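You operate a simulated robot arm through the tools that you are given. There is no shell and no other tool. Be economical: measure what you need, move in short steps, check, and stop when the job is done.

You run a simulated robot arm. Do the job below in one go: nothing can be reset, and whatever is moved stays where it is left.

JOB
Rinse the pink and teal cups and stand them on the dish rack.
Fine: on its lower shelf; tap off. Set down upright: pink cup, teal cup. What is to be rubbed or washed off counts as gone when no trace of it is left.
Where things are to end (x, y in the base frame): pink cup within 0.06 m of [0.13, 0.21]; teal cup within 0.06 m of [0.22, 0.28].

Only the result counts: the job must be done as asked and must still hold three seconds after the hand-in. Knocking over, shifting, dropping, spilling or breaking anything else fails it.

ROBOT AND FRAMES
A 7-joint arm with a two-finger parallel gripper, fixed in place. Base frame: the origin is at the foot of the arm, x ahead of it, y to its left, z up; the work surface is at about z = 0. Lengths are in m, angles in rad, forces in N, time in s.
With the tool pointing down near the work surface it reaches from about 0.22 to 0.58 m from the base axis. Its first joint turns from -1.152 to 1.152 rad. Payload 2.5 kg.
The tool frame sits at the grasp point between the pads (the TCP): z along the fingers, y along the line on which they close. The tips reach 0.023 m beyond it. Largest opening 0.094 m; finger width 0.038, thickness 0.01; the body of the gripper, 0.054 by 0.096 m, starts 0.039 m behind the TCP.
Orientation is that of the tool frame in the base frame, as a unit quaternion [x, y, z, w]. With the fingers straight down and closing along the base's y, the tool's x points along the base's -x, its y along +y and its z along -z.

CONTROLS
- The arm moves only by the tool arm_command. Its argument "motion" is a list of rows, each an object (a shift or turn left out is 0, a gripper value left out holds the last) with "slide": the shift along the tool's x, y, z in m, a list of three; "rot": the turn, a rotation vector about the tool's x, y, z in rad, a list of three; "jaw": the gripper command, from -1 (shut) to 1 (fully open), values between in proportion. In form: [{"slide": [x, y, z], "rot": [wx, wy, wz], "jaw": jaw}, ...]. A call has 1 to 10 rows; each row is the pose to reach, as a shift and turn from the pose commanded when the call began, along the tool's axes at that moment. Rows are played at 5 a second. More than 0.05 m and 0.15 rad between two rows, or a gripper value outside its range, and nothing of the call is played. Where a pose cannot be reached the arm comes as near as it can. A force on the tool above 50 N (or 10 N above the force at the start of the call, whichever is more), or a blocked arm, ends the call early, and 0.2 s more pass. The fingers move at their own pace (about 0.108 m/s each) and stop on an object; they squeeze with about 26 N. The grip force told is the motor's: it shows also when the fingers shut on nothing. Time passes only in rows, and 0.2 s behind the last, so rows that repeat a pose let the fingers close. The reply holds the time, the measured pose of the TCP, the force on the tool along the base axes, the opening and the grip force, in the units named above and with some noise, with the torque about the TCP (base axes, N m) and any sound that the robot's microphone picked up.
- Cameras (640 x 400 px; columns grow to the right, rows downward): "scene" is fixed at [0.122, -0.4167, 0.5399]; the picture's right is [0.83, -0.56, 0.00], its down [-0.28, -0.41, -0.87] and it looks along [0.49, 0.72, -0.49] (base axes); focal length 347 px, centre (320, 200). "wrist" rides on the gripper at [0.086, 0.016, -0.075] in the tool frame; the picture's right is [-0.18, 0.98, 0.00], its down [-0.58, -0.11, -0.81] and it looks along [-0.79, -0.15, 0.59] (tool axes); focal length 243 px, centre (320, 200). There is no depth. A picture from a camera that has moved, and an enlarged one, comes with that camera's place and axes in the base frame and with its lens. The place of the scene camera against the robot may be out by one fixed shift of up to 0.025 m in any direction.
- grab_frame(camera): a new picture of that camera. It takes no simulated time.
- zoom(camera, box): a new picture of the part [left, top, right, bottom] of that camera's present view, enlarged. It takes no simulated time.
- finish_job(): hands the job in; it is judged then, once.

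Go step by step. Nothing tells you positions but the pictures and the camera data: compare them with the known pose of the tool, close in by small moves and look again before you grip or let go. The budget is 120 turns and 76 pictures, counting those below and the enlarged ones. Unless the task says otherwise, let go and move clear before handing in, and close with one line.

The tools are called after "Call:" as a command line: name --argument value ..., lists and objects as JSON in quotes. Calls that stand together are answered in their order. arm_command: Moves the arm, as the interface text tells. Its arguments: {"type":"object","properties":{"motion":{"type":"array","items":{"type":"object","properties":{"slide":{"type":"array","items":{"type":"number"}},"rot":{"type":"array","items":{"type":"number"}},"jaw":{"type":"number"}}}}},"required":["motion"]} The other tools are called the same way: grab_frame (camera) takes a picture; zoom (camera, box) takes an enlarged picture of a part of a camera's view; finish_job () hands the job in.

At the start:

```text
t: 0.0
eef_pos: [0.3792, 0.0228, 0.3014]
ee_rot: [0.0, 1.0, 0.0, 0.001]
wrist_force: [-0.9, 0.6, 0.4]
torque: [0.02, -0.02, 0.01]
width: 0.0941
grip_force: 0.1
```

scene: 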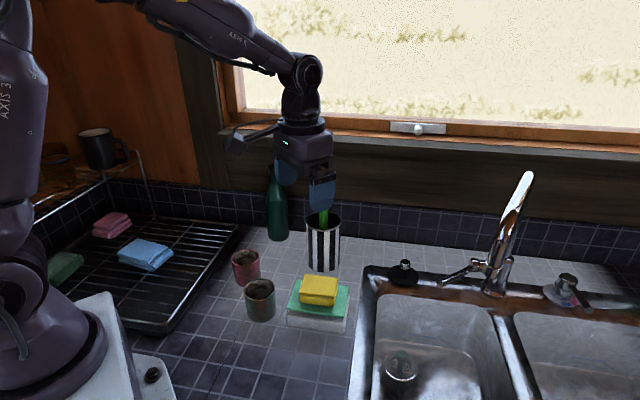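
wrist: 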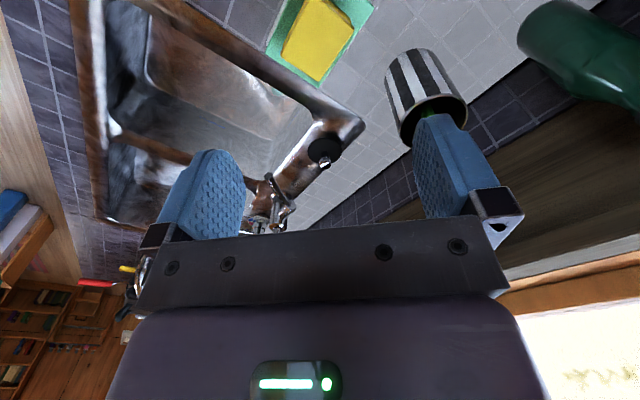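

I see two small cups left of the sponge, the dish rack on the left and the sink with tap on the right. I'll look closer at each before moving.

Call:
zoom --camera "scene" --box '[200, 220, 380, 340]'

Call:
zoom --camera "scene" --box '[340, 150, 640, 400]'

Call:
zoom --camera "scene" --box '[20, 110, 270, 350]'

```text
3.33 times, centred on (290, 280) of scene
camera zoom: at [0.122, -0.4167, 0.5399], right [0.83, -0.56, 0.0], down [-0.28, -0.41, -0.87], along [0.49, 0.72, -0.49], focal length 1156 px, centre (420, -67)
```

zoom: 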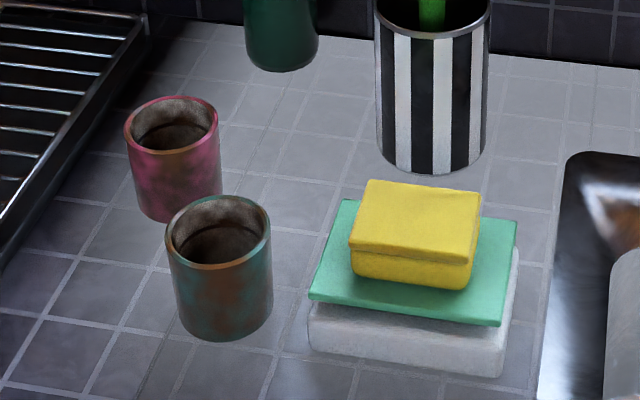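

```text
1.60 times, centred on (490, 275) of scene
camera zoom: at [0.122, -0.4167, 0.5399], right [0.83, -0.56, 0.0], down [-0.28, -0.41, -0.87], along [0.49, 0.72, -0.49], focal length 555 px, centre (48, 80)
```

zoom: 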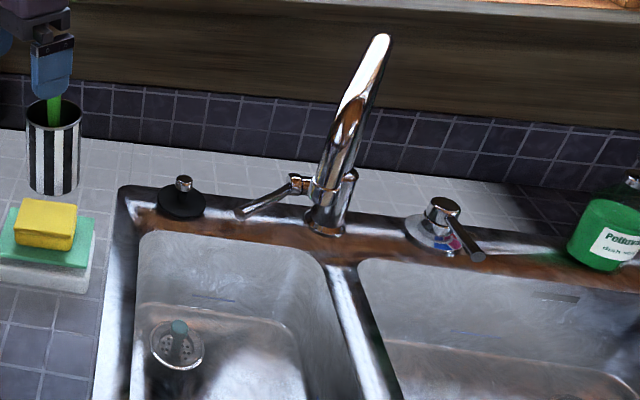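

```text
1.67 times, centred on (145, 230) of scene
camera zoom: at [0.122, -0.4167, 0.5399], right [0.83, -0.56, 0.0], down [-0.28, -0.41, -0.87], along [0.49, 0.72, -0.49], focal length 578 px, centre (612, 150)
```

zoom: 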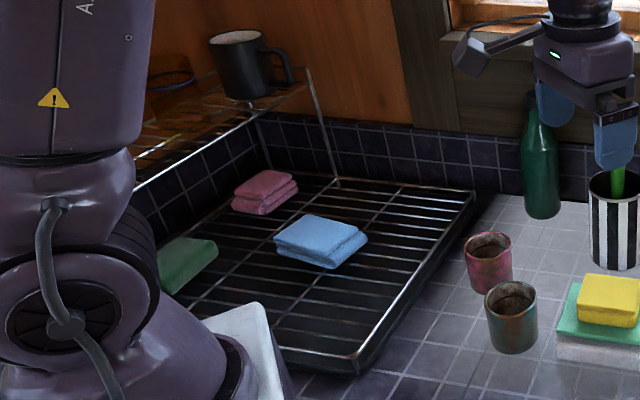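

The cups are dirty, teal nearer the camera (~0.29, 0.05), pink behind (~0.31, 0.16). The tap's spout position is unclear from one view, so I move the wrist camera for a second view.

Call:
arm_command --motion '[{"slide": [0.01, -0.03, -0.03], "rot": [0, -0.1, 0]}, {"slide": [0.02, -0.07, -0.05], "rot": [0, -0.2, 0]}, {"slide": [0.03, -0.11, -0.06], "rot": [0, -0.3, 0]}, {"slide": [0.04, -0.15, -0.08], "rot": [0, -0.4, 0]}, {"slide": [0.05, -0.17, -0.1], "rot": [0, -0.5, 0]}, {"slide": [0.05, -0.17, -0.1], "rot": [0, -0.5, 0]}]'

Call:
grab_frame --camera "wrist"

Call:
grab_frame --camera "scene"

```text
t: 1.4
eef_pos: [0.3285, -0.1478, 0.4004]
ee_rot: [-0.001, 0.969, 0.001, 0.248]
wrist_force: [-0.7, -0.4, 0.2]
torque: [0.0, -0.02, 0.0]
width: 0.0942
grip_force: 0.0
```

```text
70 pictures are left
camera wrist: at [0.2184, -0.131, 0.425], right [0.16, 0.98, 0.09], down [0.12, -0.11, 0.99], along [0.98, -0.15, -0.14], focal length 243 px, centre (320, 200)
```

wrist: 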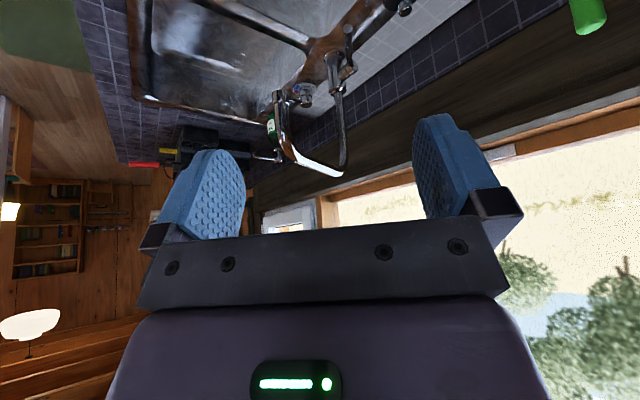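

```text
69 pictures are left
```

scene: 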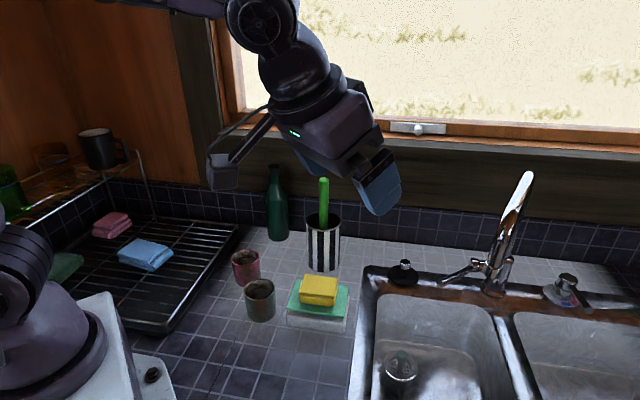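

The spout is now visible from the wrist. I zoom in to triangulate the nozzle and lever.

Call:
zoom --camera "wrist" --box '[230, 0, 430, 190]'

Call:
zoom --camera "scene" --box '[420, 160, 600, 310]'

```text
2.11 times, centred on (330, 95) of wrist
camera zoom: at [0.2184, -0.131, 0.425], right [0.16, 0.98, 0.09], down [0.12, -0.11, 0.99], along [0.98, -0.15, -0.14], focal length 511 px, centre (299, 421)
```

zoom: 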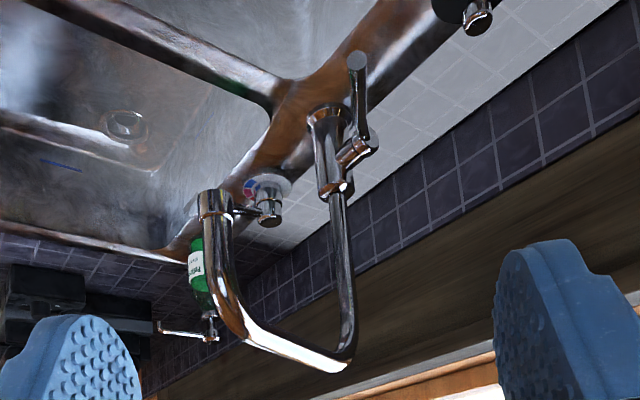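

```text
2.67 times, centred on (510, 235) of scene
camera zoom: at [0.1219, -0.4167, 0.5399], right [0.83, -0.56, 0.0], down [-0.28, -0.41, -0.87], along [0.49, 0.72, -0.49], focal length 924 px, centre (-187, 107)
```

zoom: 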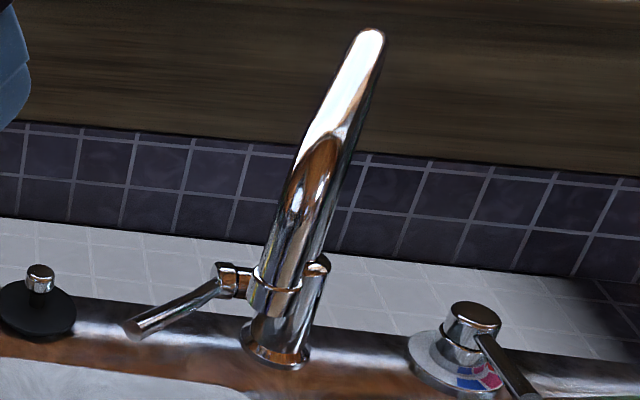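

I take the nozzle to be at about (0.56, -0.23, 0.195) over the left basin, and the lever tip at about (0.627, -0.114, 0.05) with its pivot near (0.72, -0.13, 0.07). Next I approach the lever from above with the jaws half open.

Call:
arm_command --motion '[{"slide": [-0.011, 0.004, 0.043], "rot": [0, -0.025, 0], "jaw": 0}, {"slide": [-0.022, 0.008, 0.086], "rot": [0, -0.05, 0]}, {"slide": [-0.033, 0.012, 0.129], "rot": [0, -0.075, 0]}, {"slide": [-0.044, 0.016, 0.172], "rot": [0, -0.1, 0]}, {"slide": [-0.055, 0.02, 0.215], "rot": [0, -0.125, 0]}, {"slide": [-0.065, 0.025, 0.258], "rot": [0, -0.15, 0]}, {"slide": [-0.076, 0.029, 0.301], "rot": [0, -0.175, 0]}, {"slide": [-0.087, 0.033, 0.344], "rot": [0, -0.2, 0]}, {"slide": [-0.087, 0.033, 0.344], "rot": [0, -0.2, 0]}]'

Call:
grab_frame --camera "wrist"

Call:
grab_frame --camera "scene"

```text
t: 3.4
eef_pos: [0.5729, -0.1117, 0.1391]
ee_rot: [0.0, 0.939, 0.0, 0.344]
wrist_force: [0.6, -0.3, 0.8]
torque: [-0.02, 0.02, -0.03]
width: 0.047
grip_force: 0.1
```

```text
66 pictures are left
camera wrist: at [0.4584, -0.0953, 0.1415], right [0.14, 0.98, 0.12], down [-0.08, -0.11, 0.99], along [0.99, -0.15, 0.06], focal length 243 px, centre (320, 200)
```

wrist: 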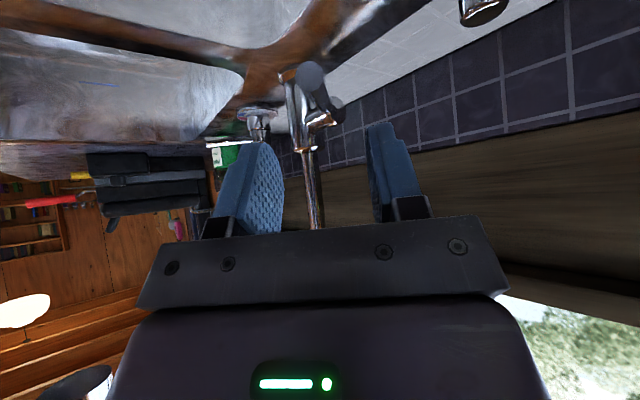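

```text
65 pictures are left
```

scene: 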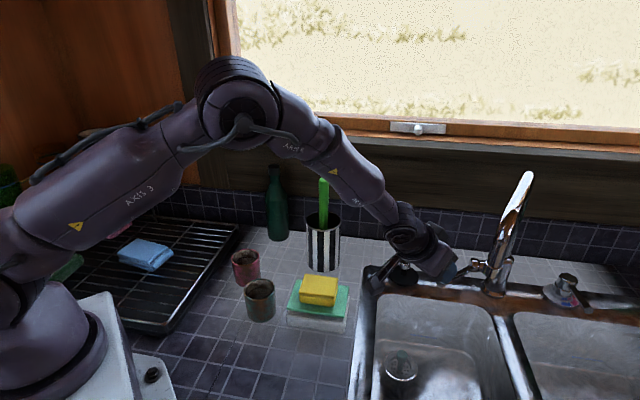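

The lever lies between the fingers along the tool's axis. I advance partway and check.

Call:
arm_command --motion '[{"slide": [-0.001, -0.003, 0.035]}, {"slide": [-0.001, -0.005, 0.07]}, {"slide": [-0.001, -0.005, 0.07]}]'

Call:
zoom --camera "wrist" --box '[200, 20, 440, 250]'

Call:
zoom --camera "scene" --box '[390, 200, 550, 310]'

```text
t: 4.2
eef_pos: [0.6173, -0.119, 0.0873]
ee_rot: [0.001, 0.939, 0.0, 0.343]
wrist_force: [0.6, 0.2, 0.0]
torque: [-0.02, -0.01, 0.03]
width: 0.0468
grip_force: 0.1
```

```text
1.74 times, centred on (320, 135) of wrist
camera zoom: at [0.504, -0.1024, 0.0898], right [0.14, 0.98, 0.12], down [-0.07, -0.11, 0.99], along [0.99, -0.15, 0.06], focal length 422 px, centre (320, 313)
```

zoom: 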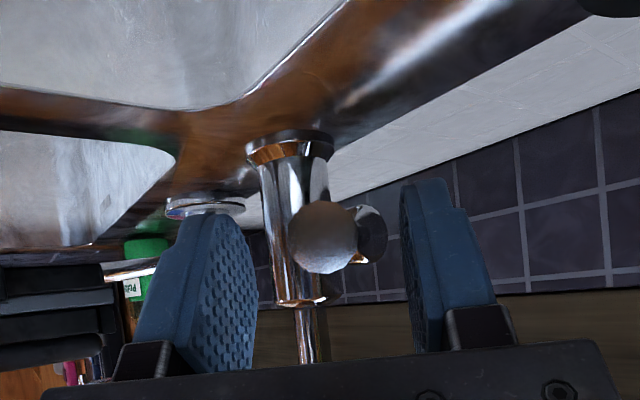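

```text
3.64 times, centred on (470, 255) of scene
camera zoom: at [0.122, -0.4167, 0.5399], right [0.83, -0.56, 0.0], down [-0.28, -0.41, -0.87], along [0.49, 0.72, -0.49], focal length 1261 px, centre (-226, 0)
```

zoom: 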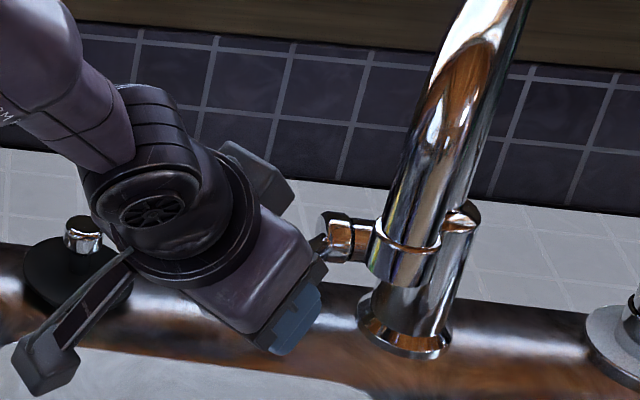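

The lever tip (~0.61, -0.116, 0.075) is centred between the fingers. I move in the last 2 cm and grip it.

Call:
arm_command --motion '[{"slide": [-0.004, 0.002, 0.023]}, {"slide": [-0.004, 0.002, 0.023]}, {"slide": [-0.004, 0.002, 0.023], "jaw": -1}, {"slide": [-0.004, 0.002, 0.023], "jaw": -1}, {"slide": [-0.004, 0.002, 0.023], "jaw": -1}]'

Call:
grab_frame --camera "wrist"

```text
t: 5.4
eef_pos: [0.6348, -0.1144, 0.0726]
ee_rot: [0.0, 0.939, 0.002, 0.343]
wrist_force: [8.9, 8.3, -3.2]
torque: [-0.02, 0.74, -0.68]
width: 0.0152
grip_force: 45.0
```

```text
62 pictures are left
camera wrist: at [0.5205, -0.0984, 0.0748], right [0.14, 0.98, 0.12], down [-0.07, -0.11, 0.99], along [0.99, -0.15, 0.06], focal length 243 px, centre (320, 200)
```

wrist: 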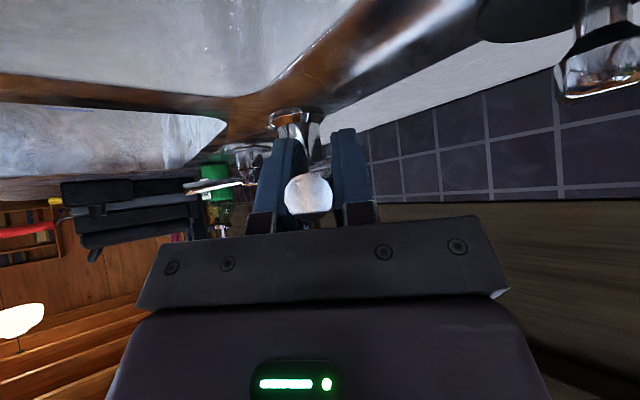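

I have hold of the lever (0.015 m wide). I lift it gently along its arc.

Call:
arm_command --motion '[{"slide": [-0.0065, 0, -0.0076], "rot": [0, 0.1, 0]}, {"slide": [-0.0144, 0, -0.0143], "rot": [0, 0.2, 0]}, {"slide": [-0.0227, 0, -0.02], "rot": [0, 0.3, 0]}]'

Call:
grab_frame --camera "scene"

Call:
grab_frame --camera "wrist"

```text
t: 6.2
eef_pos: [0.6399, -0.1156, 0.1017]
ee_rot: [-0.001, 0.98, 0.001, 0.201]
wrist_force: [30.1, 14.0, -18.5]
torque: [-0.46, 0.38, -1.09]
width: 0.0151
grip_force: 44.6
```

```text
61 pictures are left
```

scene: 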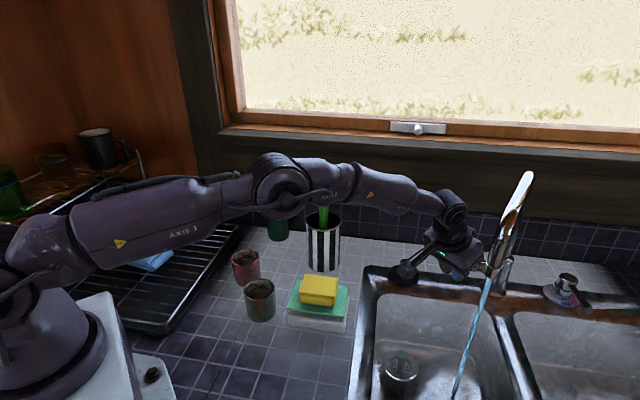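

```text
60 pictures are left
camera wrist: at [0.5312, -0.0985, 0.1377], right [0.17, 0.98, 0.07], down [0.22, -0.11, 0.97], along [0.96, -0.15, -0.23], focal length 243 px, centre (320, 200)
```

wrist: 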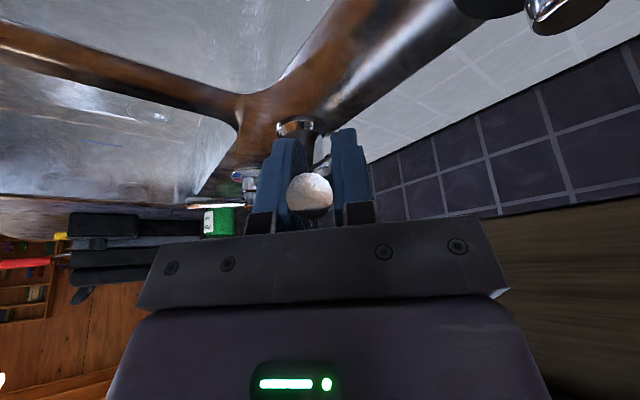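

Lifting the lever started the water. I release the lever and back off along the tool axis.

Call:
arm_command --motion '[{"jaw": 0}, {"jaw": 0}, {"slide": [0, 0, -0.04]}, {"slide": [0, 0, -0.08]}, {"slide": [0.04, 0.02, -0.11]}, {"slide": [0.08, 0.04, -0.13], "jaw": 1}]'

Call:
grab_frame --camera "scene"

```text
refused: row 5 steps farther than a row can; nothing moved
```

```text
59 pictures are left
```

scene: 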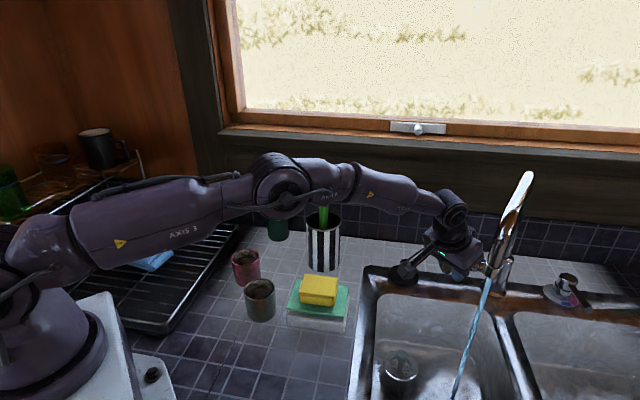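

One step was too long, so nothing moved. I repeat with smaller steps.

Call:
arm_command --motion '[{"jaw": 0}, {"jaw": 0}, {"slide": [0, 0, -0.04]}, {"slide": [0, 0, -0.08]}, {"slide": [0.02, 0.02, -0.115]}, {"slide": [0.05, 0.04, -0.14], "jaw": 1}]'

Call:
grab_frame --camera "scene"

```text
t: 7.6
eef_pos: [0.5361, -0.0774, 0.212]
ee_rot: [0.0, 0.98, 0.0, 0.2]
wrist_force: [-0.1, -0.1, -0.3]
torque: [0.02, -0.02, -0.01]
width: 0.0939
grip_force: 0.0
```

```text
58 pictures are left
```

scene: 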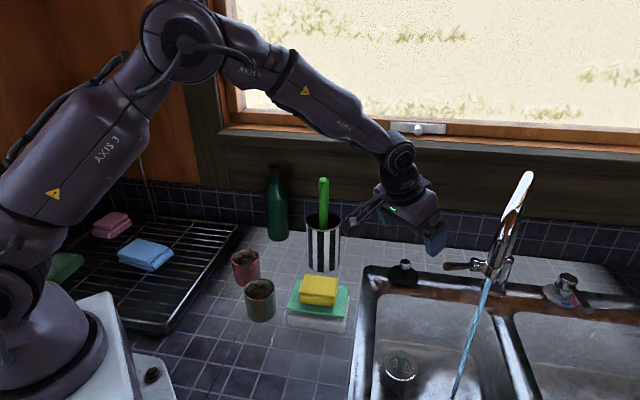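

The water keeps running with the lever up. I go over the teal cup with the tool vertical.

Call:
arm_command --motion '[{"slide": [0.03, 0.018, -0.019], "rot": [0, 0.057, 0]}, {"slide": [0.06, 0.036, -0.038], "rot": [0, 0.115, 0]}, {"slide": [0.09, 0.054, -0.057], "rot": [0, 0.173, 0]}, {"slide": [0.12, 0.073, -0.076], "rot": [0, 0.23, 0]}, {"slide": [0.15, 0.091, -0.095], "rot": [0, 0.288, 0]}, {"slide": [0.18, 0.109, -0.114], "rot": [0, 0.345, 0]}, {"slide": [0.2106, 0.127, -0.133], "rot": [0, 0.403, 0]}, {"slide": [0.2106, 0.127, -0.133], "rot": [0, 0.403, 0]}]'

Call:
grab_frame --camera "wrist"

Call:
grab_frame --camera "scene"

```text
t: 9.4
eef_pos: [0.2912, 0.0507, 0.2546]
ee_rot: [0.0, 1.0, 0.0, -0.002]
wrist_force: [0.5, 0.1, 0.1]
torque: [0.05, 0.01, -0.03]
width: 0.0939
grip_force: 0.0
```

```text
57 pictures are left
camera wrist: at [0.2061, 0.0667, 0.3296], right [0.18, 0.98, 0.0], down [0.58, -0.11, 0.8], along [0.79, -0.15, -0.59], focal length 243 px, centre (320, 200)
```

wrist: 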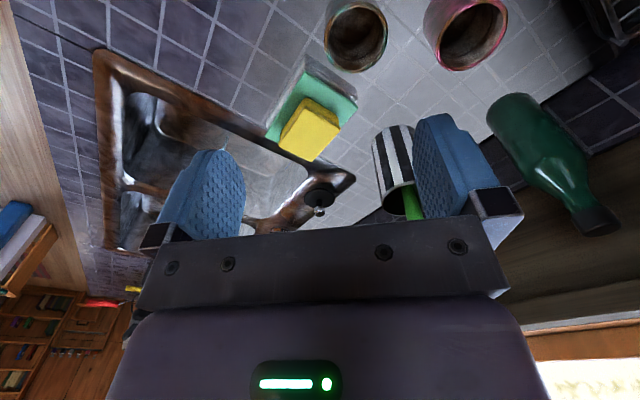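

```text
56 pictures are left
```

scene: 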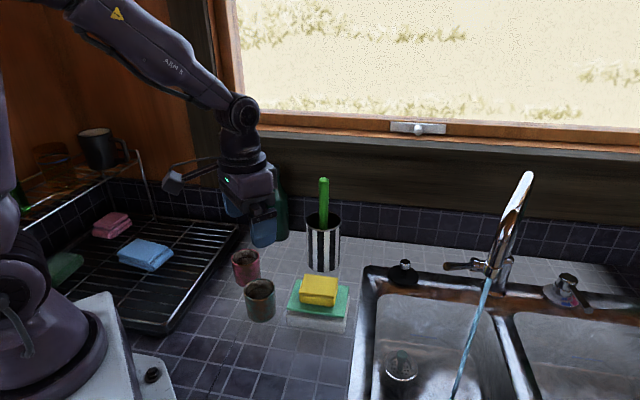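

From the two views I take the teal cup's centre to be about (0.311, 0.082) with its rim near z 0.05, and the pink cup about (0.324, 0.19). I centre over teal and go down partway.

Call:
arm_command --motion '[{"slide": [-0.01, 0.016, 0.035]}, {"slide": [-0.02, 0.031, 0.07]}, {"slide": [-0.02, 0.031, 0.105]}, {"slide": [-0.02, 0.031, 0.125]}, {"slide": [-0.02, 0.031, 0.125]}]'

Call:
grab_frame --camera "wrist"

Call:
zoom --camera "scene" --box '[200, 200, 360, 330]'

```text
t: 10.6
eef_pos: [0.3112, 0.0825, 0.1279]
ee_rot: [0.0, 1.0, -0.001, -0.001]
wrist_force: [0.4, -0.5, -0.1]
torque: [-0.01, -0.01, 0.02]
width: 0.0939
grip_force: 0.0
```

```text
55 pictures are left
camera wrist: at [0.2251, 0.0984, 0.2029], right [0.18, 0.98, 0.0], down [0.58, -0.11, 0.8], along [0.79, -0.15, -0.59], focal length 243 px, centre (320, 200)
```

wrist: 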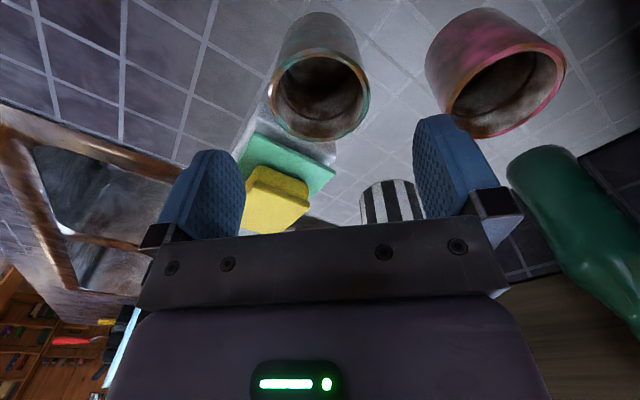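

```text
3.08 times, centred on (280, 265) of scene
camera zoom: at [0.122, -0.4167, 0.5399], right [0.83, -0.56, 0.0], down [-0.28, -0.41, -0.87], along [0.49, 0.72, -0.49], focal length 1067 px, centre (443, 0)
```

zoom: 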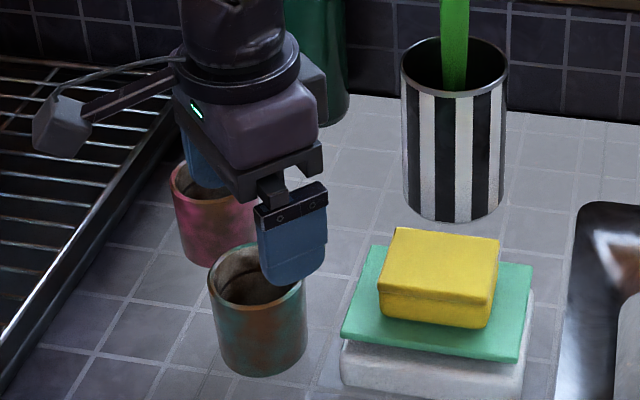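

The tool is centred on the teal cup. I descend so the pads take the upper half of the cup, then grip.

Call:
arm_command --motion '[{"slide": [0.001, 0, 0.03]}, {"slide": [0.001, 0, 0.06]}, {"slide": [0.001, 0, 0.083]}, {"slide": [0.001, 0, 0.083]}, {"slide": [0.001, 0, 0.083], "jaw": -1}, {"slide": [0.001, 0, 0.083], "jaw": -1}, {"slide": [0.001, 0, 0.083], "jaw": -1}]'

Call:
zoom --camera "scene" --box '[200, 200, 360, 330]'

```text
t: 12.2
eef_pos: [0.3089, 0.0814, 0.0446]
ee_rot: [0.0, 1.0, 0.0, -0.002]
wrist_force: [-0.1, 0.7, 0.1]
torque: [-0.04, 0.01, 0.0]
width: 0.0594
grip_force: 26.0
```

```text
3.08 times, centred on (280, 265) of scene
camera zoom: at [0.122, -0.4167, 0.5399], right [0.83, -0.56, 0.0], down [-0.28, -0.41, -0.87], along [0.49, 0.72, -0.49], focal length 1067 px, centre (443, 0)
```

zoom: 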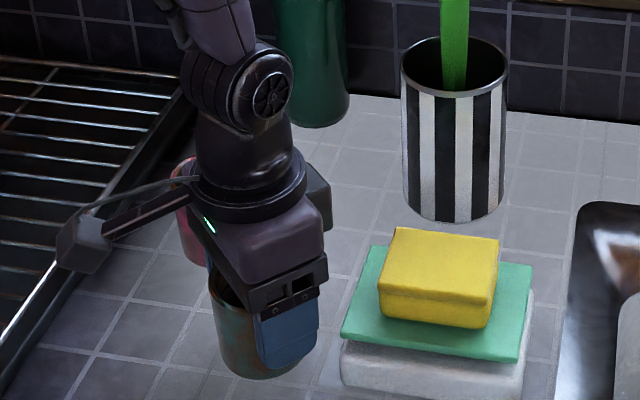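

The cup is held (0.059 m). I lift it and carry it above the near side of the basin.

Call:
arm_command --motion '[{"slide": [0, 0, -0.045]}, {"slide": [0, 0, -0.09]}, {"slide": [0, 0, -0.135]}, {"slide": [0, 0, -0.165]}, {"slide": [-0.027, -0.038, -0.165]}, {"slide": [-0.054, -0.076, -0.165]}, {"slide": [-0.08, -0.115, -0.165]}, {"slide": [-0.107, -0.154, -0.165]}, {"slide": [-0.134, -0.192, -0.165]}, {"slide": [-0.16, -0.23, -0.165]}]'

Call:
grab_frame --camera "wrist"

```text
t: 14.4
eef_pos: [0.4719, -0.1495, 0.209]
ee_rot: [0.0, 1.0, -0.001, -0.003]
wrist_force: [0.4, -0.2, -0.2]
torque: [0.0, 0.02, -0.02]
width: 0.0595
grip_force: 25.7
```

```text
52 pictures are left
camera wrist: at [0.3866, -0.1345, 0.2842], right [0.18, 0.98, 0.0], down [0.58, -0.11, 0.8], along [0.79, -0.15, -0.59], focal length 243 px, centre (320, 200)
```

wrist: 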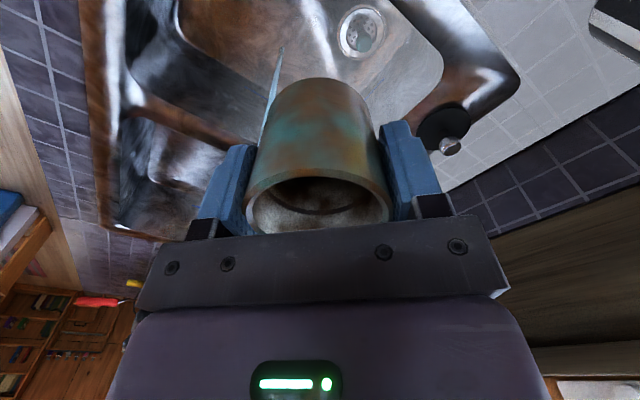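

The stream falls past the cup on the far side. I tilt the tool and bring the cup just short of the stream, low under the nozzle.

Call:
arm_command --motion '[{"slide": [0, -0.014, 0.016], "rot": [0, -0.13, 0]}, {"slide": [0, -0.028, 0.032], "rot": [0, -0.26, 0]}, {"slide": [0, -0.042, 0.05], "rot": [0, -0.39, 0]}, {"slide": [0, -0.056, 0.066], "rot": [0, -0.52, 0]}, {"slide": [0, -0.07, 0.082], "rot": [0, -0.66, 0]}, {"slide": [0, -0.082, 0.1], "rot": [0, -0.8, 0]}, {"slide": [0, -0.082, 0.1], "rot": [0, -0.8, 0]}]'

Call:
grab_frame --camera "wrist"

Call:
zoom --camera "scene" --box '[360, 180, 600, 380]'

```text
t: 16.0
eef_pos: [0.4721, -0.2298, 0.1112]
ee_rot: [-0.001, 0.921, 0.0, 0.389]
wrist_force: [-0.4, -0.3, -0.4]
torque: [-0.01, -0.02, 0.01]
width: 0.0594
grip_force: 26.3
```

```text
51 pictures are left
camera wrist: at [0.3587, -0.2147, 0.1013], right [0.13, 0.98, 0.13], down [-0.17, -0.11, 0.98], along [0.98, -0.15, 0.16], focal length 243 px, centre (320, 200)
```

wrist: 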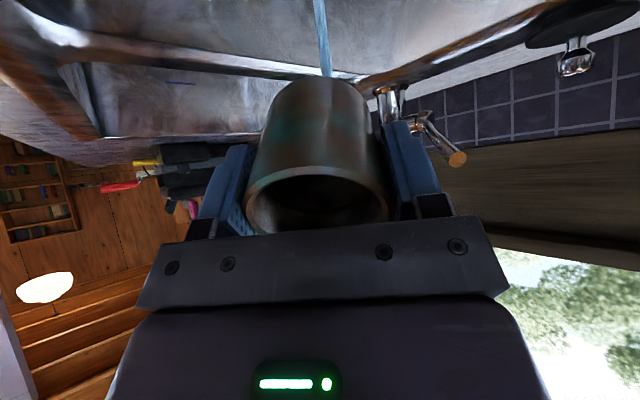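

```text
2.00 times, centred on (480, 280) of scene
camera zoom: at [0.1219, -0.4167, 0.5399], right [0.83, -0.56, 0.0], down [-0.28, -0.41, -0.87], along [0.49, 0.72, -0.49], focal length 693 px, centre (0, 40)
```

zoom: 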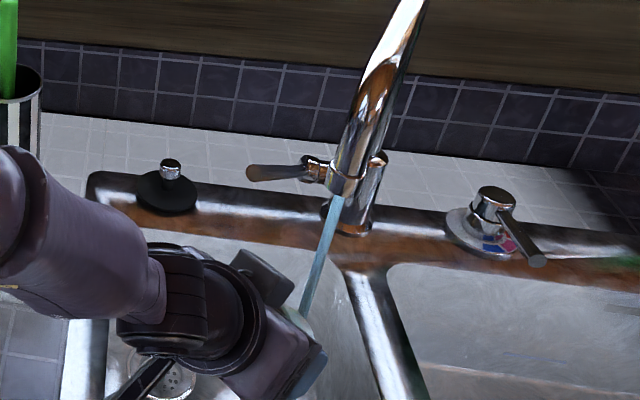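

The stream is aligned in y with the cup. I slide slowly forward so the stream runs over the outside and then into the mouth.

Call:
arm_command --motion '[{"slide": [-0.014, 0.001, 0.0143]}, {"slide": [-0.021, 0.001, 0.0215]}, {"slide": [-0.0279, 0.001, 0.0287]}, {"slide": [-0.0349, 0.001, 0.0358]}, {"slide": [-0.0418, 0.001, 0.043]}, {"slide": [-0.0488, 0.001, 0.0502]}, {"slide": [-0.0558, 0.001, 0.0574]}, {"slide": [-0.06, 0.001, 0.0617]}, {"slide": [-0.06, 0.001, 0.0617]}]'

Call:
grab_frame --camera "wrist"

Call:
zoom --camera "scene" --box '[360, 180, 600, 380]'

```text
t: 18.0
eef_pos: [0.5569, -0.2307, 0.1085]
ee_rot: [0.0, 0.922, 0.0, 0.387]
wrist_force: [-0.1, -0.4, -2.1]
torque: [-0.01, 0.02, -0.02]
width: 0.0596
grip_force: 26.2
```

```text
49 pictures are left
camera wrist: at [0.4444, -0.2136, 0.0997], right [0.13, 0.98, 0.13], down [-0.17, -0.11, 0.98], along [0.98, -0.15, 0.15], focal length 243 px, centre (320, 200)
```

wrist: 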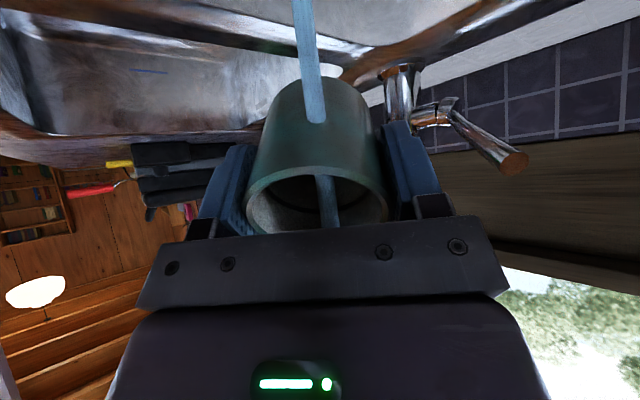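

```text
2.00 times, centred on (480, 280) of scene
camera zoom: at [0.122, -0.4167, 0.5399], right [0.83, -0.56, 0.0], down [-0.28, -0.41, -0.87], along [0.49, 0.72, -0.49], focal length 693 px, centre (0, 40)
```

zoom: 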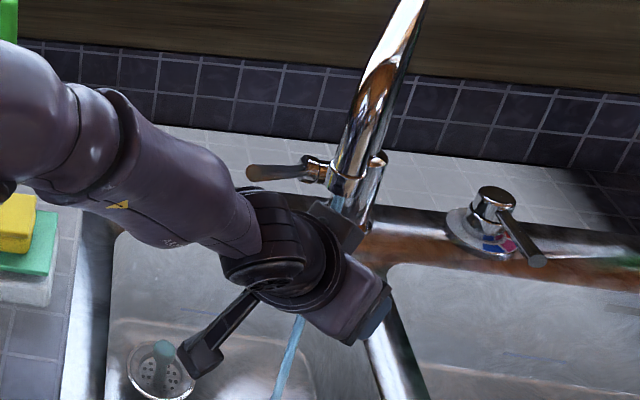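

The dirt is washing off fast. I hold in the stream a while longer with small sweeps and check close up.

Call:
arm_command --motion '[{"slide": [0, 0, 0]}, {"slide": [0, 0.01, 0]}, {"slide": [0, 0.015, 0]}, {"slide": [0, 0, 0]}, {"slide": [0, -0.012, 0]}, {"slide": [0, -0.015, 0]}, {"slide": [0, 0, 0]}, {"slide": [0.007, 0, -0.007]}, {"slide": [0.014, 0, -0.014]}, {"slide": [0, 0, 0]}]'

Call:
zoom --camera "wrist" --box '[220, 50, 420, 250]'

```text
t: 20.2
eef_pos: [0.5567, -0.2287, 0.1088]
ee_rot: [0.0, 0.922, 0.0, 0.388]
wrist_force: [-0.5, 1.3, -0.5]
torque: [0.05, 0.02, -0.01]
width: 0.0596
grip_force: 26.3
```

```text
2.00 times, centred on (320, 150) of wrist
camera zoom: at [0.4435, -0.2125, 0.1002], right [0.13, 0.98, 0.13], down [-0.17, -0.11, 0.98], along [0.98, -0.15, 0.15], focal length 485 px, centre (320, 300)
```

zoom: 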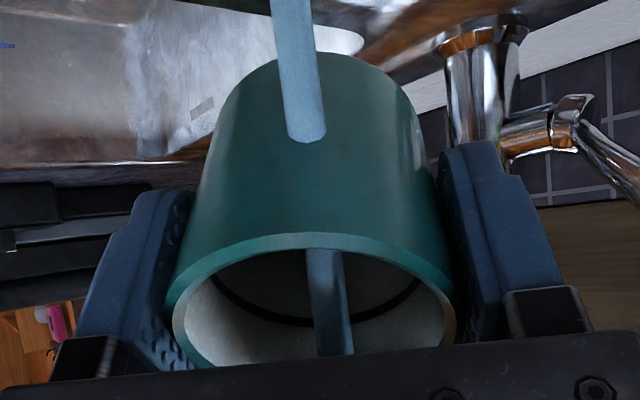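

It looks nearly clean. I rinse a bit more to be safe, with the stream on the rim and inside.

Call:
arm_command --motion '[{"slide": [0, 0.02, 0]}, {"slide": [0, 0.024, 0]}, {"slide": [0, 0.02, 0]}, {"slide": [0, 0, 0]}, {"slide": [0, -0.02, 0]}, {"slide": [0, -0.024, 0]}, {"slide": [0, 0, 0]}, {"slide": [0.025, 0, -0.025]}, {"slide": [0.039, 0, -0.04]}, {"slide": [0.06, 0, -0.0615]}]'

Call:
zoom --camera "wrist" --box '[220, 50, 420, 250]'

```text
t: 22.4
eef_pos: [0.4719, -0.2282, 0.1093]
ee_rot: [0.0, 0.921, 0.0, 0.388]
wrist_force: [-0.4, -0.3, -2.2]
torque: [0.01, 0.0, 0.03]
width: 0.0595
grip_force: 25.4
```

```text
2.00 times, centred on (320, 150) of wrist
camera zoom: at [0.3579, -0.2131, 0.1006], right [0.13, 0.98, 0.13], down [-0.17, -0.11, 0.98], along [0.98, -0.15, 0.15], focal length 485 px, centre (320, 300)
```

zoom: 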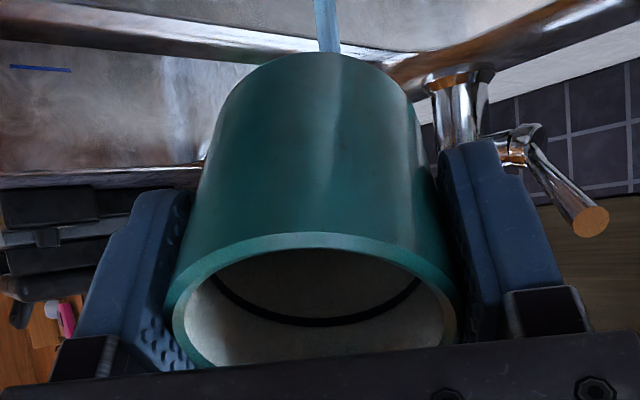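

The cup looks clean; it may hold water, so I tip it over the basin until the mouth points down.

Call:
arm_command --motion '[{"slide": [-0.012, 0, -0.012], "rot": [0, -0.12, 0]}, {"slide": [-0.024, 0, -0.024], "rot": [0, -0.24, 0]}, {"slide": [-0.036, 0, -0.036], "rot": [0, -0.38, 0]}, {"slide": [-0.048, 0, -0.048], "rot": [0, -0.52, 0]}, {"slide": [-0.057, 0, -0.056], "rot": [0, -0.66, 0]}, {"slide": [-0.057, 0, -0.056], "rot": [0, -0.8, 0]}, {"slide": [-0.057, 0, -0.056], "rot": [0, -0.94, 0]}, {"slide": [-0.057, 0, -0.056], "rot": [0, -1.08, 0]}, {"slide": [-0.057, 0, -0.056], "rot": [0, -1.2, 0]}, {"slide": [-0.057, 0, -0.056], "rot": [0, -1.2, 0]}]'

Call:
grab_frame --camera "scene"

Call:
zoom --camera "wrist" --box '[220, 50, 420, 250]'

```text
t: 24.6
eef_pos: [0.4711, -0.2302, 0.1881]
ee_rot: [0.0, 0.541, 0.0, 0.841]
wrist_force: [0.1, -0.4, -2.1]
torque: [-0.01, 0.04, 0.0]
width: 0.0597
grip_force: 25.8
```

```text
45 pictures are left
```

scene: 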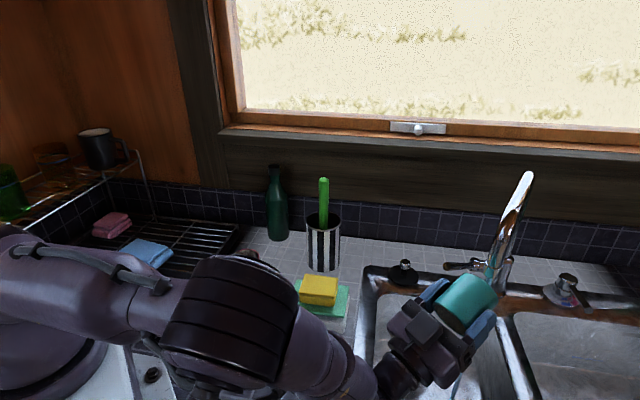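

```text
2.00 times, centred on (320, 150) of wrist
camera zoom: at [0.4395, -0.2137, 0.0806], right [-0.08, 0.98, 0.17], down [-0.97, -0.11, 0.19], along [0.21, -0.15, 0.97], focal length 485 px, centre (320, 300)
```

zoom: 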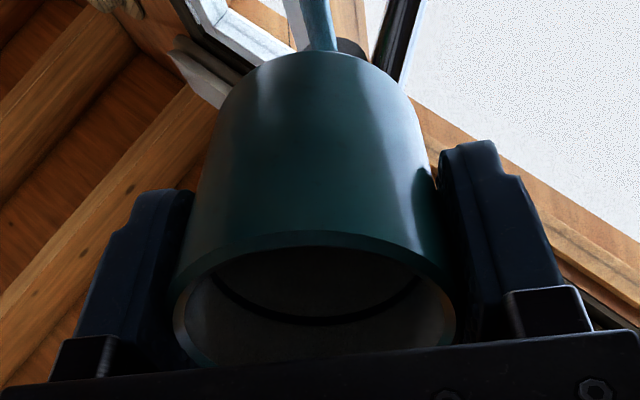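

Call:
zoom --camera "scene" --box '[380, 250, 520, 360]'

```text
3.64 times, centred on (450, 305) of scene
camera zoom: at [0.122, -0.4167, 0.5399], right [0.83, -0.56, 0.0], down [-0.28, -0.41, -0.87], along [0.49, 0.72, -0.49], focal length 1261 px, centre (-153, -182)
```

zoom: 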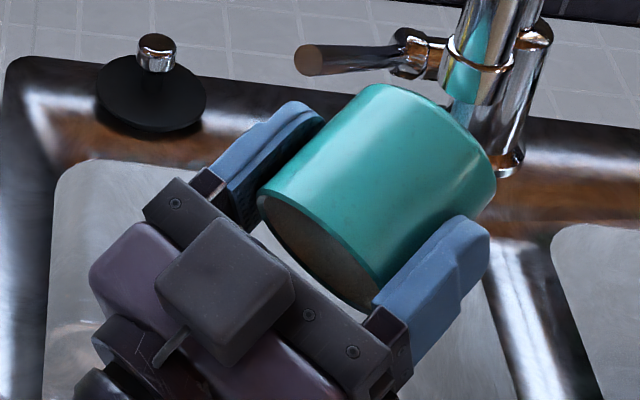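

The outside is clean, but the inside looks a little dull, so I give it another rinse with a steeper angle so the stream reaches the bottom.

Call:
arm_command --motion '[{"slide": [0.0, 0, 0.0], "rot": [0, 0.14, 0]}, {"slide": [0.0, 0, 0.0], "rot": [0, 0.28, 0]}, {"slide": [0.01, 0, -0.0045], "rot": [0, 0.42, 0]}, {"slide": [0.02, 0, -0.009], "rot": [0, 0.56, 0]}, {"slide": [0.03, 0, -0.0137], "rot": [0, 0.7, 0]}, {"slide": [0.04, 0, -0.018], "rot": [0, 0.84, 0]}, {"slide": [0.05, 0, -0.0228], "rot": [0, 0.98, 0]}, {"slide": [0.06, 0, -0.0274], "rot": [0, 1.12, 0]}, {"slide": [0.07, 0, -0.032], "rot": [0, 1.26, 0]}, {"slide": [0.0755, 0, -0.0345], "rot": [0, 1.4, 0]}]'

Call:
arm_command --motion '[{"slide": [-0.029, 0, 0.0198]}, {"slide": [-0.05, 0, 0.0339]}, {"slide": [-0.0627, 0, 0.0429]}, {"slide": [-0.0627, 0.01, 0.0429]}, {"slide": [-0.0627, 0.015, 0.0429]}, {"slide": [-0.0627, 0, 0.0429]}, {"slide": [-0.0627, -0.015, 0.0429]}, {"slide": [-0.0627, -0.01, 0.0429]}, {"slide": [-0.0627, 0, 0.0429]}, {"slide": [-0.0627, 0, 0.0429]}]'

Call:
zoom --camera "wrist" --box '[220, 50, 420, 250]'

```text
t: 26.8
eef_pos: [0.4699, -0.2301, 0.1075]
ee_rot: [0.001, 0.956, -0.001, 0.294]
wrist_force: [0.0, -0.1, -1.4]
torque: [-0.03, 0.01, -0.01]
width: 0.0595
grip_force: 26.2
```

```text
t: 29.0
eef_pos: [0.5479, -0.2297, 0.1074]
ee_rot: [0.0, 0.956, -0.001, 0.294]
wrist_force: [-0.1, -0.5, -0.9]
torque: [-0.04, 0.0, -0.02]
width: 0.0592
grip_force: 26.2
```

```text
2.00 times, centred on (320, 150) of wrist
camera zoom: at [0.4345, -0.2126, 0.1203], right [0.15, 0.98, 0.1], down [0.03, -0.11, 0.99], along [0.99, -0.15, -0.04], focal length 485 px, centre (320, 300)
```

zoom: 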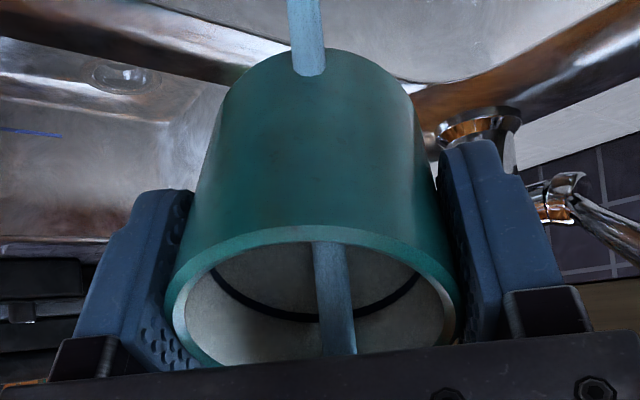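

Inside and outside now look clean. I rinse a moment more, then back out of the stream and tip the cup again to empty it.

Call:
arm_command --motion '[{"slide": [0, 0.012, 0]}, {"slide": [0, 0.02, 0]}, {"slide": [0, 0, 0]}, {"slide": [0, -0.02, 0]}, {"slide": [0, -0.012, 0]}, {"slide": [0, 0, 0]}, {"slide": [0.032, 0, -0.022]}, {"slide": [0.064, 0, -0.044]}]'

Call:
arm_command --motion '[{"slide": [-0.012, 0, -0.017], "rot": [0, -0.14, 0]}, {"slide": [-0.024, 0, -0.034], "rot": [0, -0.28, 0]}, {"slide": [-0.036, 0, -0.05], "rot": [0, -0.42, 0]}, {"slide": [-0.0452, 0, -0.066], "rot": [0, -0.56, 0]}, {"slide": [-0.0452, 0, -0.066], "rot": [0, -0.7, 0]}, {"slide": [-0.0452, 0, -0.066], "rot": [0, -0.84, 0]}, {"slide": [-0.0452, 0, -0.066], "rot": [0, -0.98, 0]}, {"slide": [-0.0452, 0, -0.066], "rot": [0, -1.12, 0]}, {"slide": [-0.0452, 0, -0.066], "rot": [0, -1.26, 0]}, {"slide": [-0.0452, 0, -0.066], "rot": [0, -1.4, 0]}]'

Call:
zoom --camera "scene" --box '[380, 250, 520, 360]'

```text
t: 30.8
eef_pos: [0.4674, -0.2274, 0.1065]
ee_rot: [0.0, 0.956, 0.0, 0.294]
wrist_force: [-0.1, 0.2, -1.6]
torque: [0.02, 0.03, 0.03]
width: 0.0595
grip_force: 26.1
```

```text
t: 33.0
eef_pos: [0.4684, -0.2291, 0.1866]
ee_rot: [0.0, 0.541, 0.0, 0.841]
wrist_force: [0.8, -0.6, -0.6]
torque: [0.01, 0.01, -0.04]
width: 0.0595
grip_force: 25.9
```

```text
3.64 times, centred on (450, 305) of scene
camera zoom: at [0.122, -0.4167, 0.5399], right [0.83, -0.56, 0.0], down [-0.28, -0.41, -0.87], along [0.49, 0.72, -0.49], focal length 1261 px, centre (-153, -182)
```

zoom: 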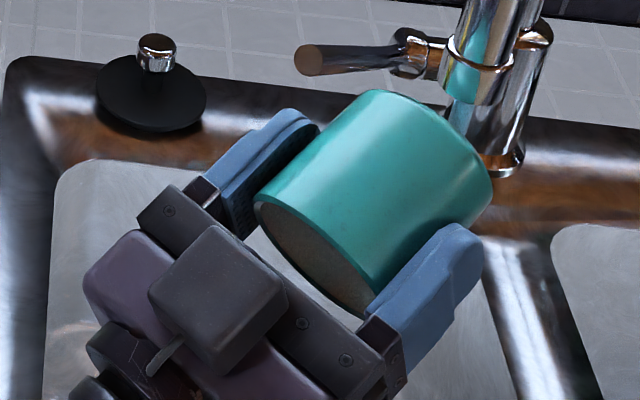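

The cup is empty and clean outside. I swing it upright and carry it toward the rack at a safe height.

Call:
arm_command --motion '[{"slide": [-0.0056, 0.005, -0.0051], "rot": [0, 0.14, 0]}, {"slide": [-0.0112, 0.01, -0.0102], "rot": [0, 0.28, 0]}, {"slide": [-0.0168, 0.015, -0.0153], "rot": [0, 0.42, 0]}, {"slide": [-0.0224, 0.02, -0.0204], "rot": [0, 0.56, 0]}, {"slide": [-0.028, 0.025, -0.0255], "rot": [0, 0.7, 0]}, {"slide": [-0.0336, 0.03, -0.0306], "rot": [0, 0.84, 0]}, {"slide": [-0.0392, 0.035, -0.0357], "rot": [0, 0.98, 0]}, {"slide": [-0.0448, 0.04, -0.0408], "rot": [0, 1.12, 0]}, {"slide": [-0.0504, 0.045, -0.0459], "rot": [0, 1.26, 0]}, {"slide": [-0.056, 0.05, -0.051], "rot": [0, 1.4, 0]}]'

Call:
arm_command --motion '[{"slide": [0.0136, 0.035, -0.0067], "rot": [0, 0.075, 0]}, {"slide": [0.027, 0.07, -0.0134], "rot": [0, 0.15, 0]}, {"slide": [0.041, 0.105, -0.02], "rot": [0, 0.225, 0]}, {"slide": [0.0543, 0.14, -0.027], "rot": [0, 0.3, 0]}, {"slide": [0.068, 0.175, -0.0336], "rot": [0, 0.375, 0]}, {"slide": [0.0814, 0.21, -0.04], "rot": [0, 0.45, 0]}, {"slide": [0.095, 0.245, -0.047], "rot": [0, 0.525, 0]}, {"slide": [0.1086, 0.28, -0.0538], "rot": [0, 0.597, 0]}, {"slide": [0.1086, 0.28, -0.0538], "rot": [0, 0.597, 0]}]'

Call:
grab_frame --camera "wrist"

Call:
grab_frame --camera "scene"

```text
t: 35.2
eef_pos: [0.4051, -0.1814, 0.2153]
ee_rot: [-0.004, 0.942, 0.003, 0.336]
wrist_force: [0.1, -0.5, -2.3]
torque: [0.0, 0.03, 0.0]
width: 0.0596
grip_force: 25.9
out of reach, approached as far as the arm can: row 10
```

```text
t: 37.2
eef_pos: [0.2835, 0.0981, 0.1906]
ee_rot: [-0.006, 0.999, 0.004, 0.043]
wrist_force: [0.5, 0.2, -0.8]
torque: [0.04, 0.01, 0.03]
width: 0.0596
grip_force: 26.3
```

```text
40 pictures are left
camera wrist: at [0.1915, 0.1119, 0.2578], right [0.17, 0.99, 0.02], down [0.51, -0.11, 0.85], along [0.84, -0.13, -0.52], focal length 243 px, centre (320, 200)
```

wrist: 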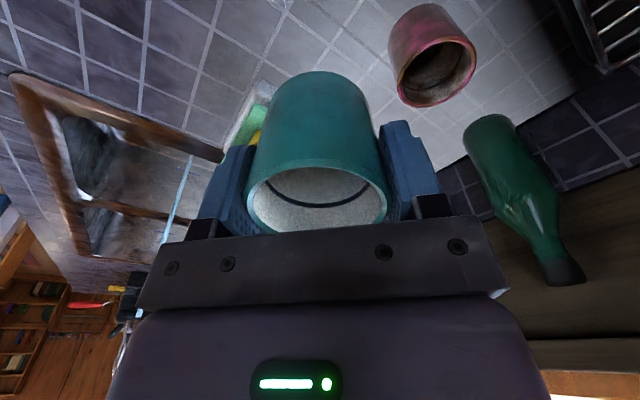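

```text
39 pictures are left
```

scene: 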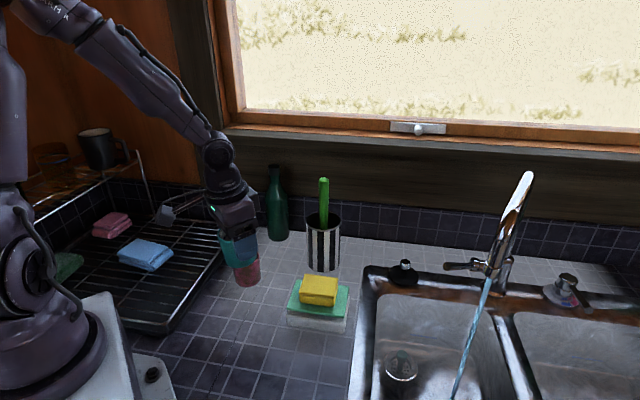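

The inside and outside look clean. I straighten the tool fully and go above the teal spot (0.22, 0.28).

Call:
arm_command --motion '[{"slide": [0.013, 0.036, -0.005], "rot": [0, 0.043, 0]}, {"slide": [0.026, 0.073, -0.01], "rot": [0, 0.086, 0]}, {"slide": [0.039, 0.109, -0.015], "rot": [0, 0.086, 0]}, {"slide": [0.052, 0.146, -0.016], "rot": [0, 0.086, 0]}, {"slide": [0.0635, 0.182, -0.016], "rot": [0, 0.086, 0]}, {"slide": [0.0635, 0.182, -0.016], "rot": [0, 0.086, 0]}]'

Call:
grab_frame --camera "wrist"

Call:
zoom --camera "scene" --box '[40, 130, 280, 340]'

```text
t: 38.6
eef_pos: [0.2644, 0.1678, 0.1253]
ee_rot: [-0.006, 1.0, 0.006, 0.001]
wrist_force: [0.7, 0.6, -1.4]
torque: [0.01, 0.0, -0.04]
width: 0.0597
grip_force: 25.9
out of reach, approached as far as the arm can: row 1, 2, 3, 4, 5, 6
```

```text
38 pictures are left
camera wrist: at [0.1784, 0.1823, 0.2003], right [0.17, 0.98, 0.01], down [0.58, -0.11, 0.81], along [0.79, -0.13, -0.59], focal length 243 px, centre (320, 200)
```

wrist: 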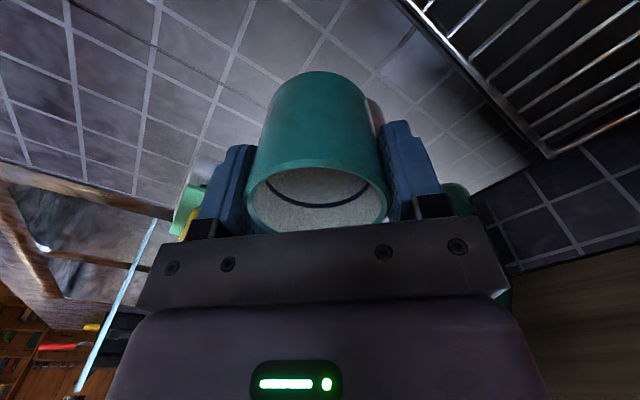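

```text
1.90 times, centred on (160, 235) of scene
camera zoom: at [0.122, -0.4167, 0.5399], right [0.83, -0.56, 0.0], down [-0.28, -0.41, -0.87], along [0.49, 0.72, -0.49], focal length 660 px, centre (625, 133)
```

zoom: 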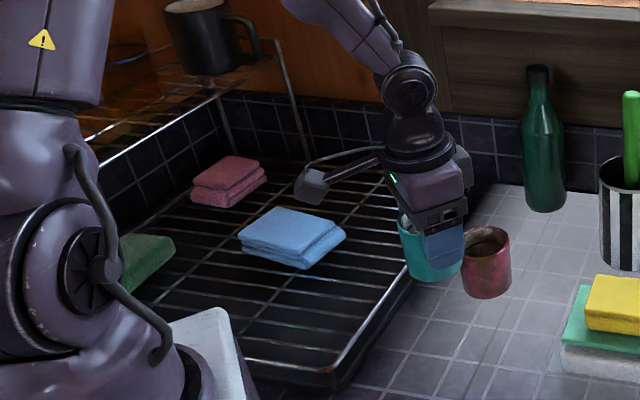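

The arm could not reach that with the tool's yaw unchanged, and it sagged low. I raise straight up and turn the tool's yaw to follow the arm's direction.

Call:
arm_command --motion '[{"slide": [0, 0, -0.02], "rot": [0, 0, -0.1]}, {"slide": [0, 0, -0.04], "rot": [0, 0, -0.2]}, {"slide": [0, 0, -0.06], "rot": [0, 0, -0.3]}, {"slide": [0, 0, -0.08], "rot": [0, 0, -0.4]}]'

```text
t: 39.6
eef_pos: [0.2655, 0.1691, 0.205]
ee_rot: [-0.205, 0.979, 0.005, 0.001]
wrist_force: [1.2, -0.2, -1.7]
torque: [-0.01, 0.02, 0.0]
width: 0.0595
grip_force: 25.5
out of reach, approached as far as the arm can: row 2, 3
```

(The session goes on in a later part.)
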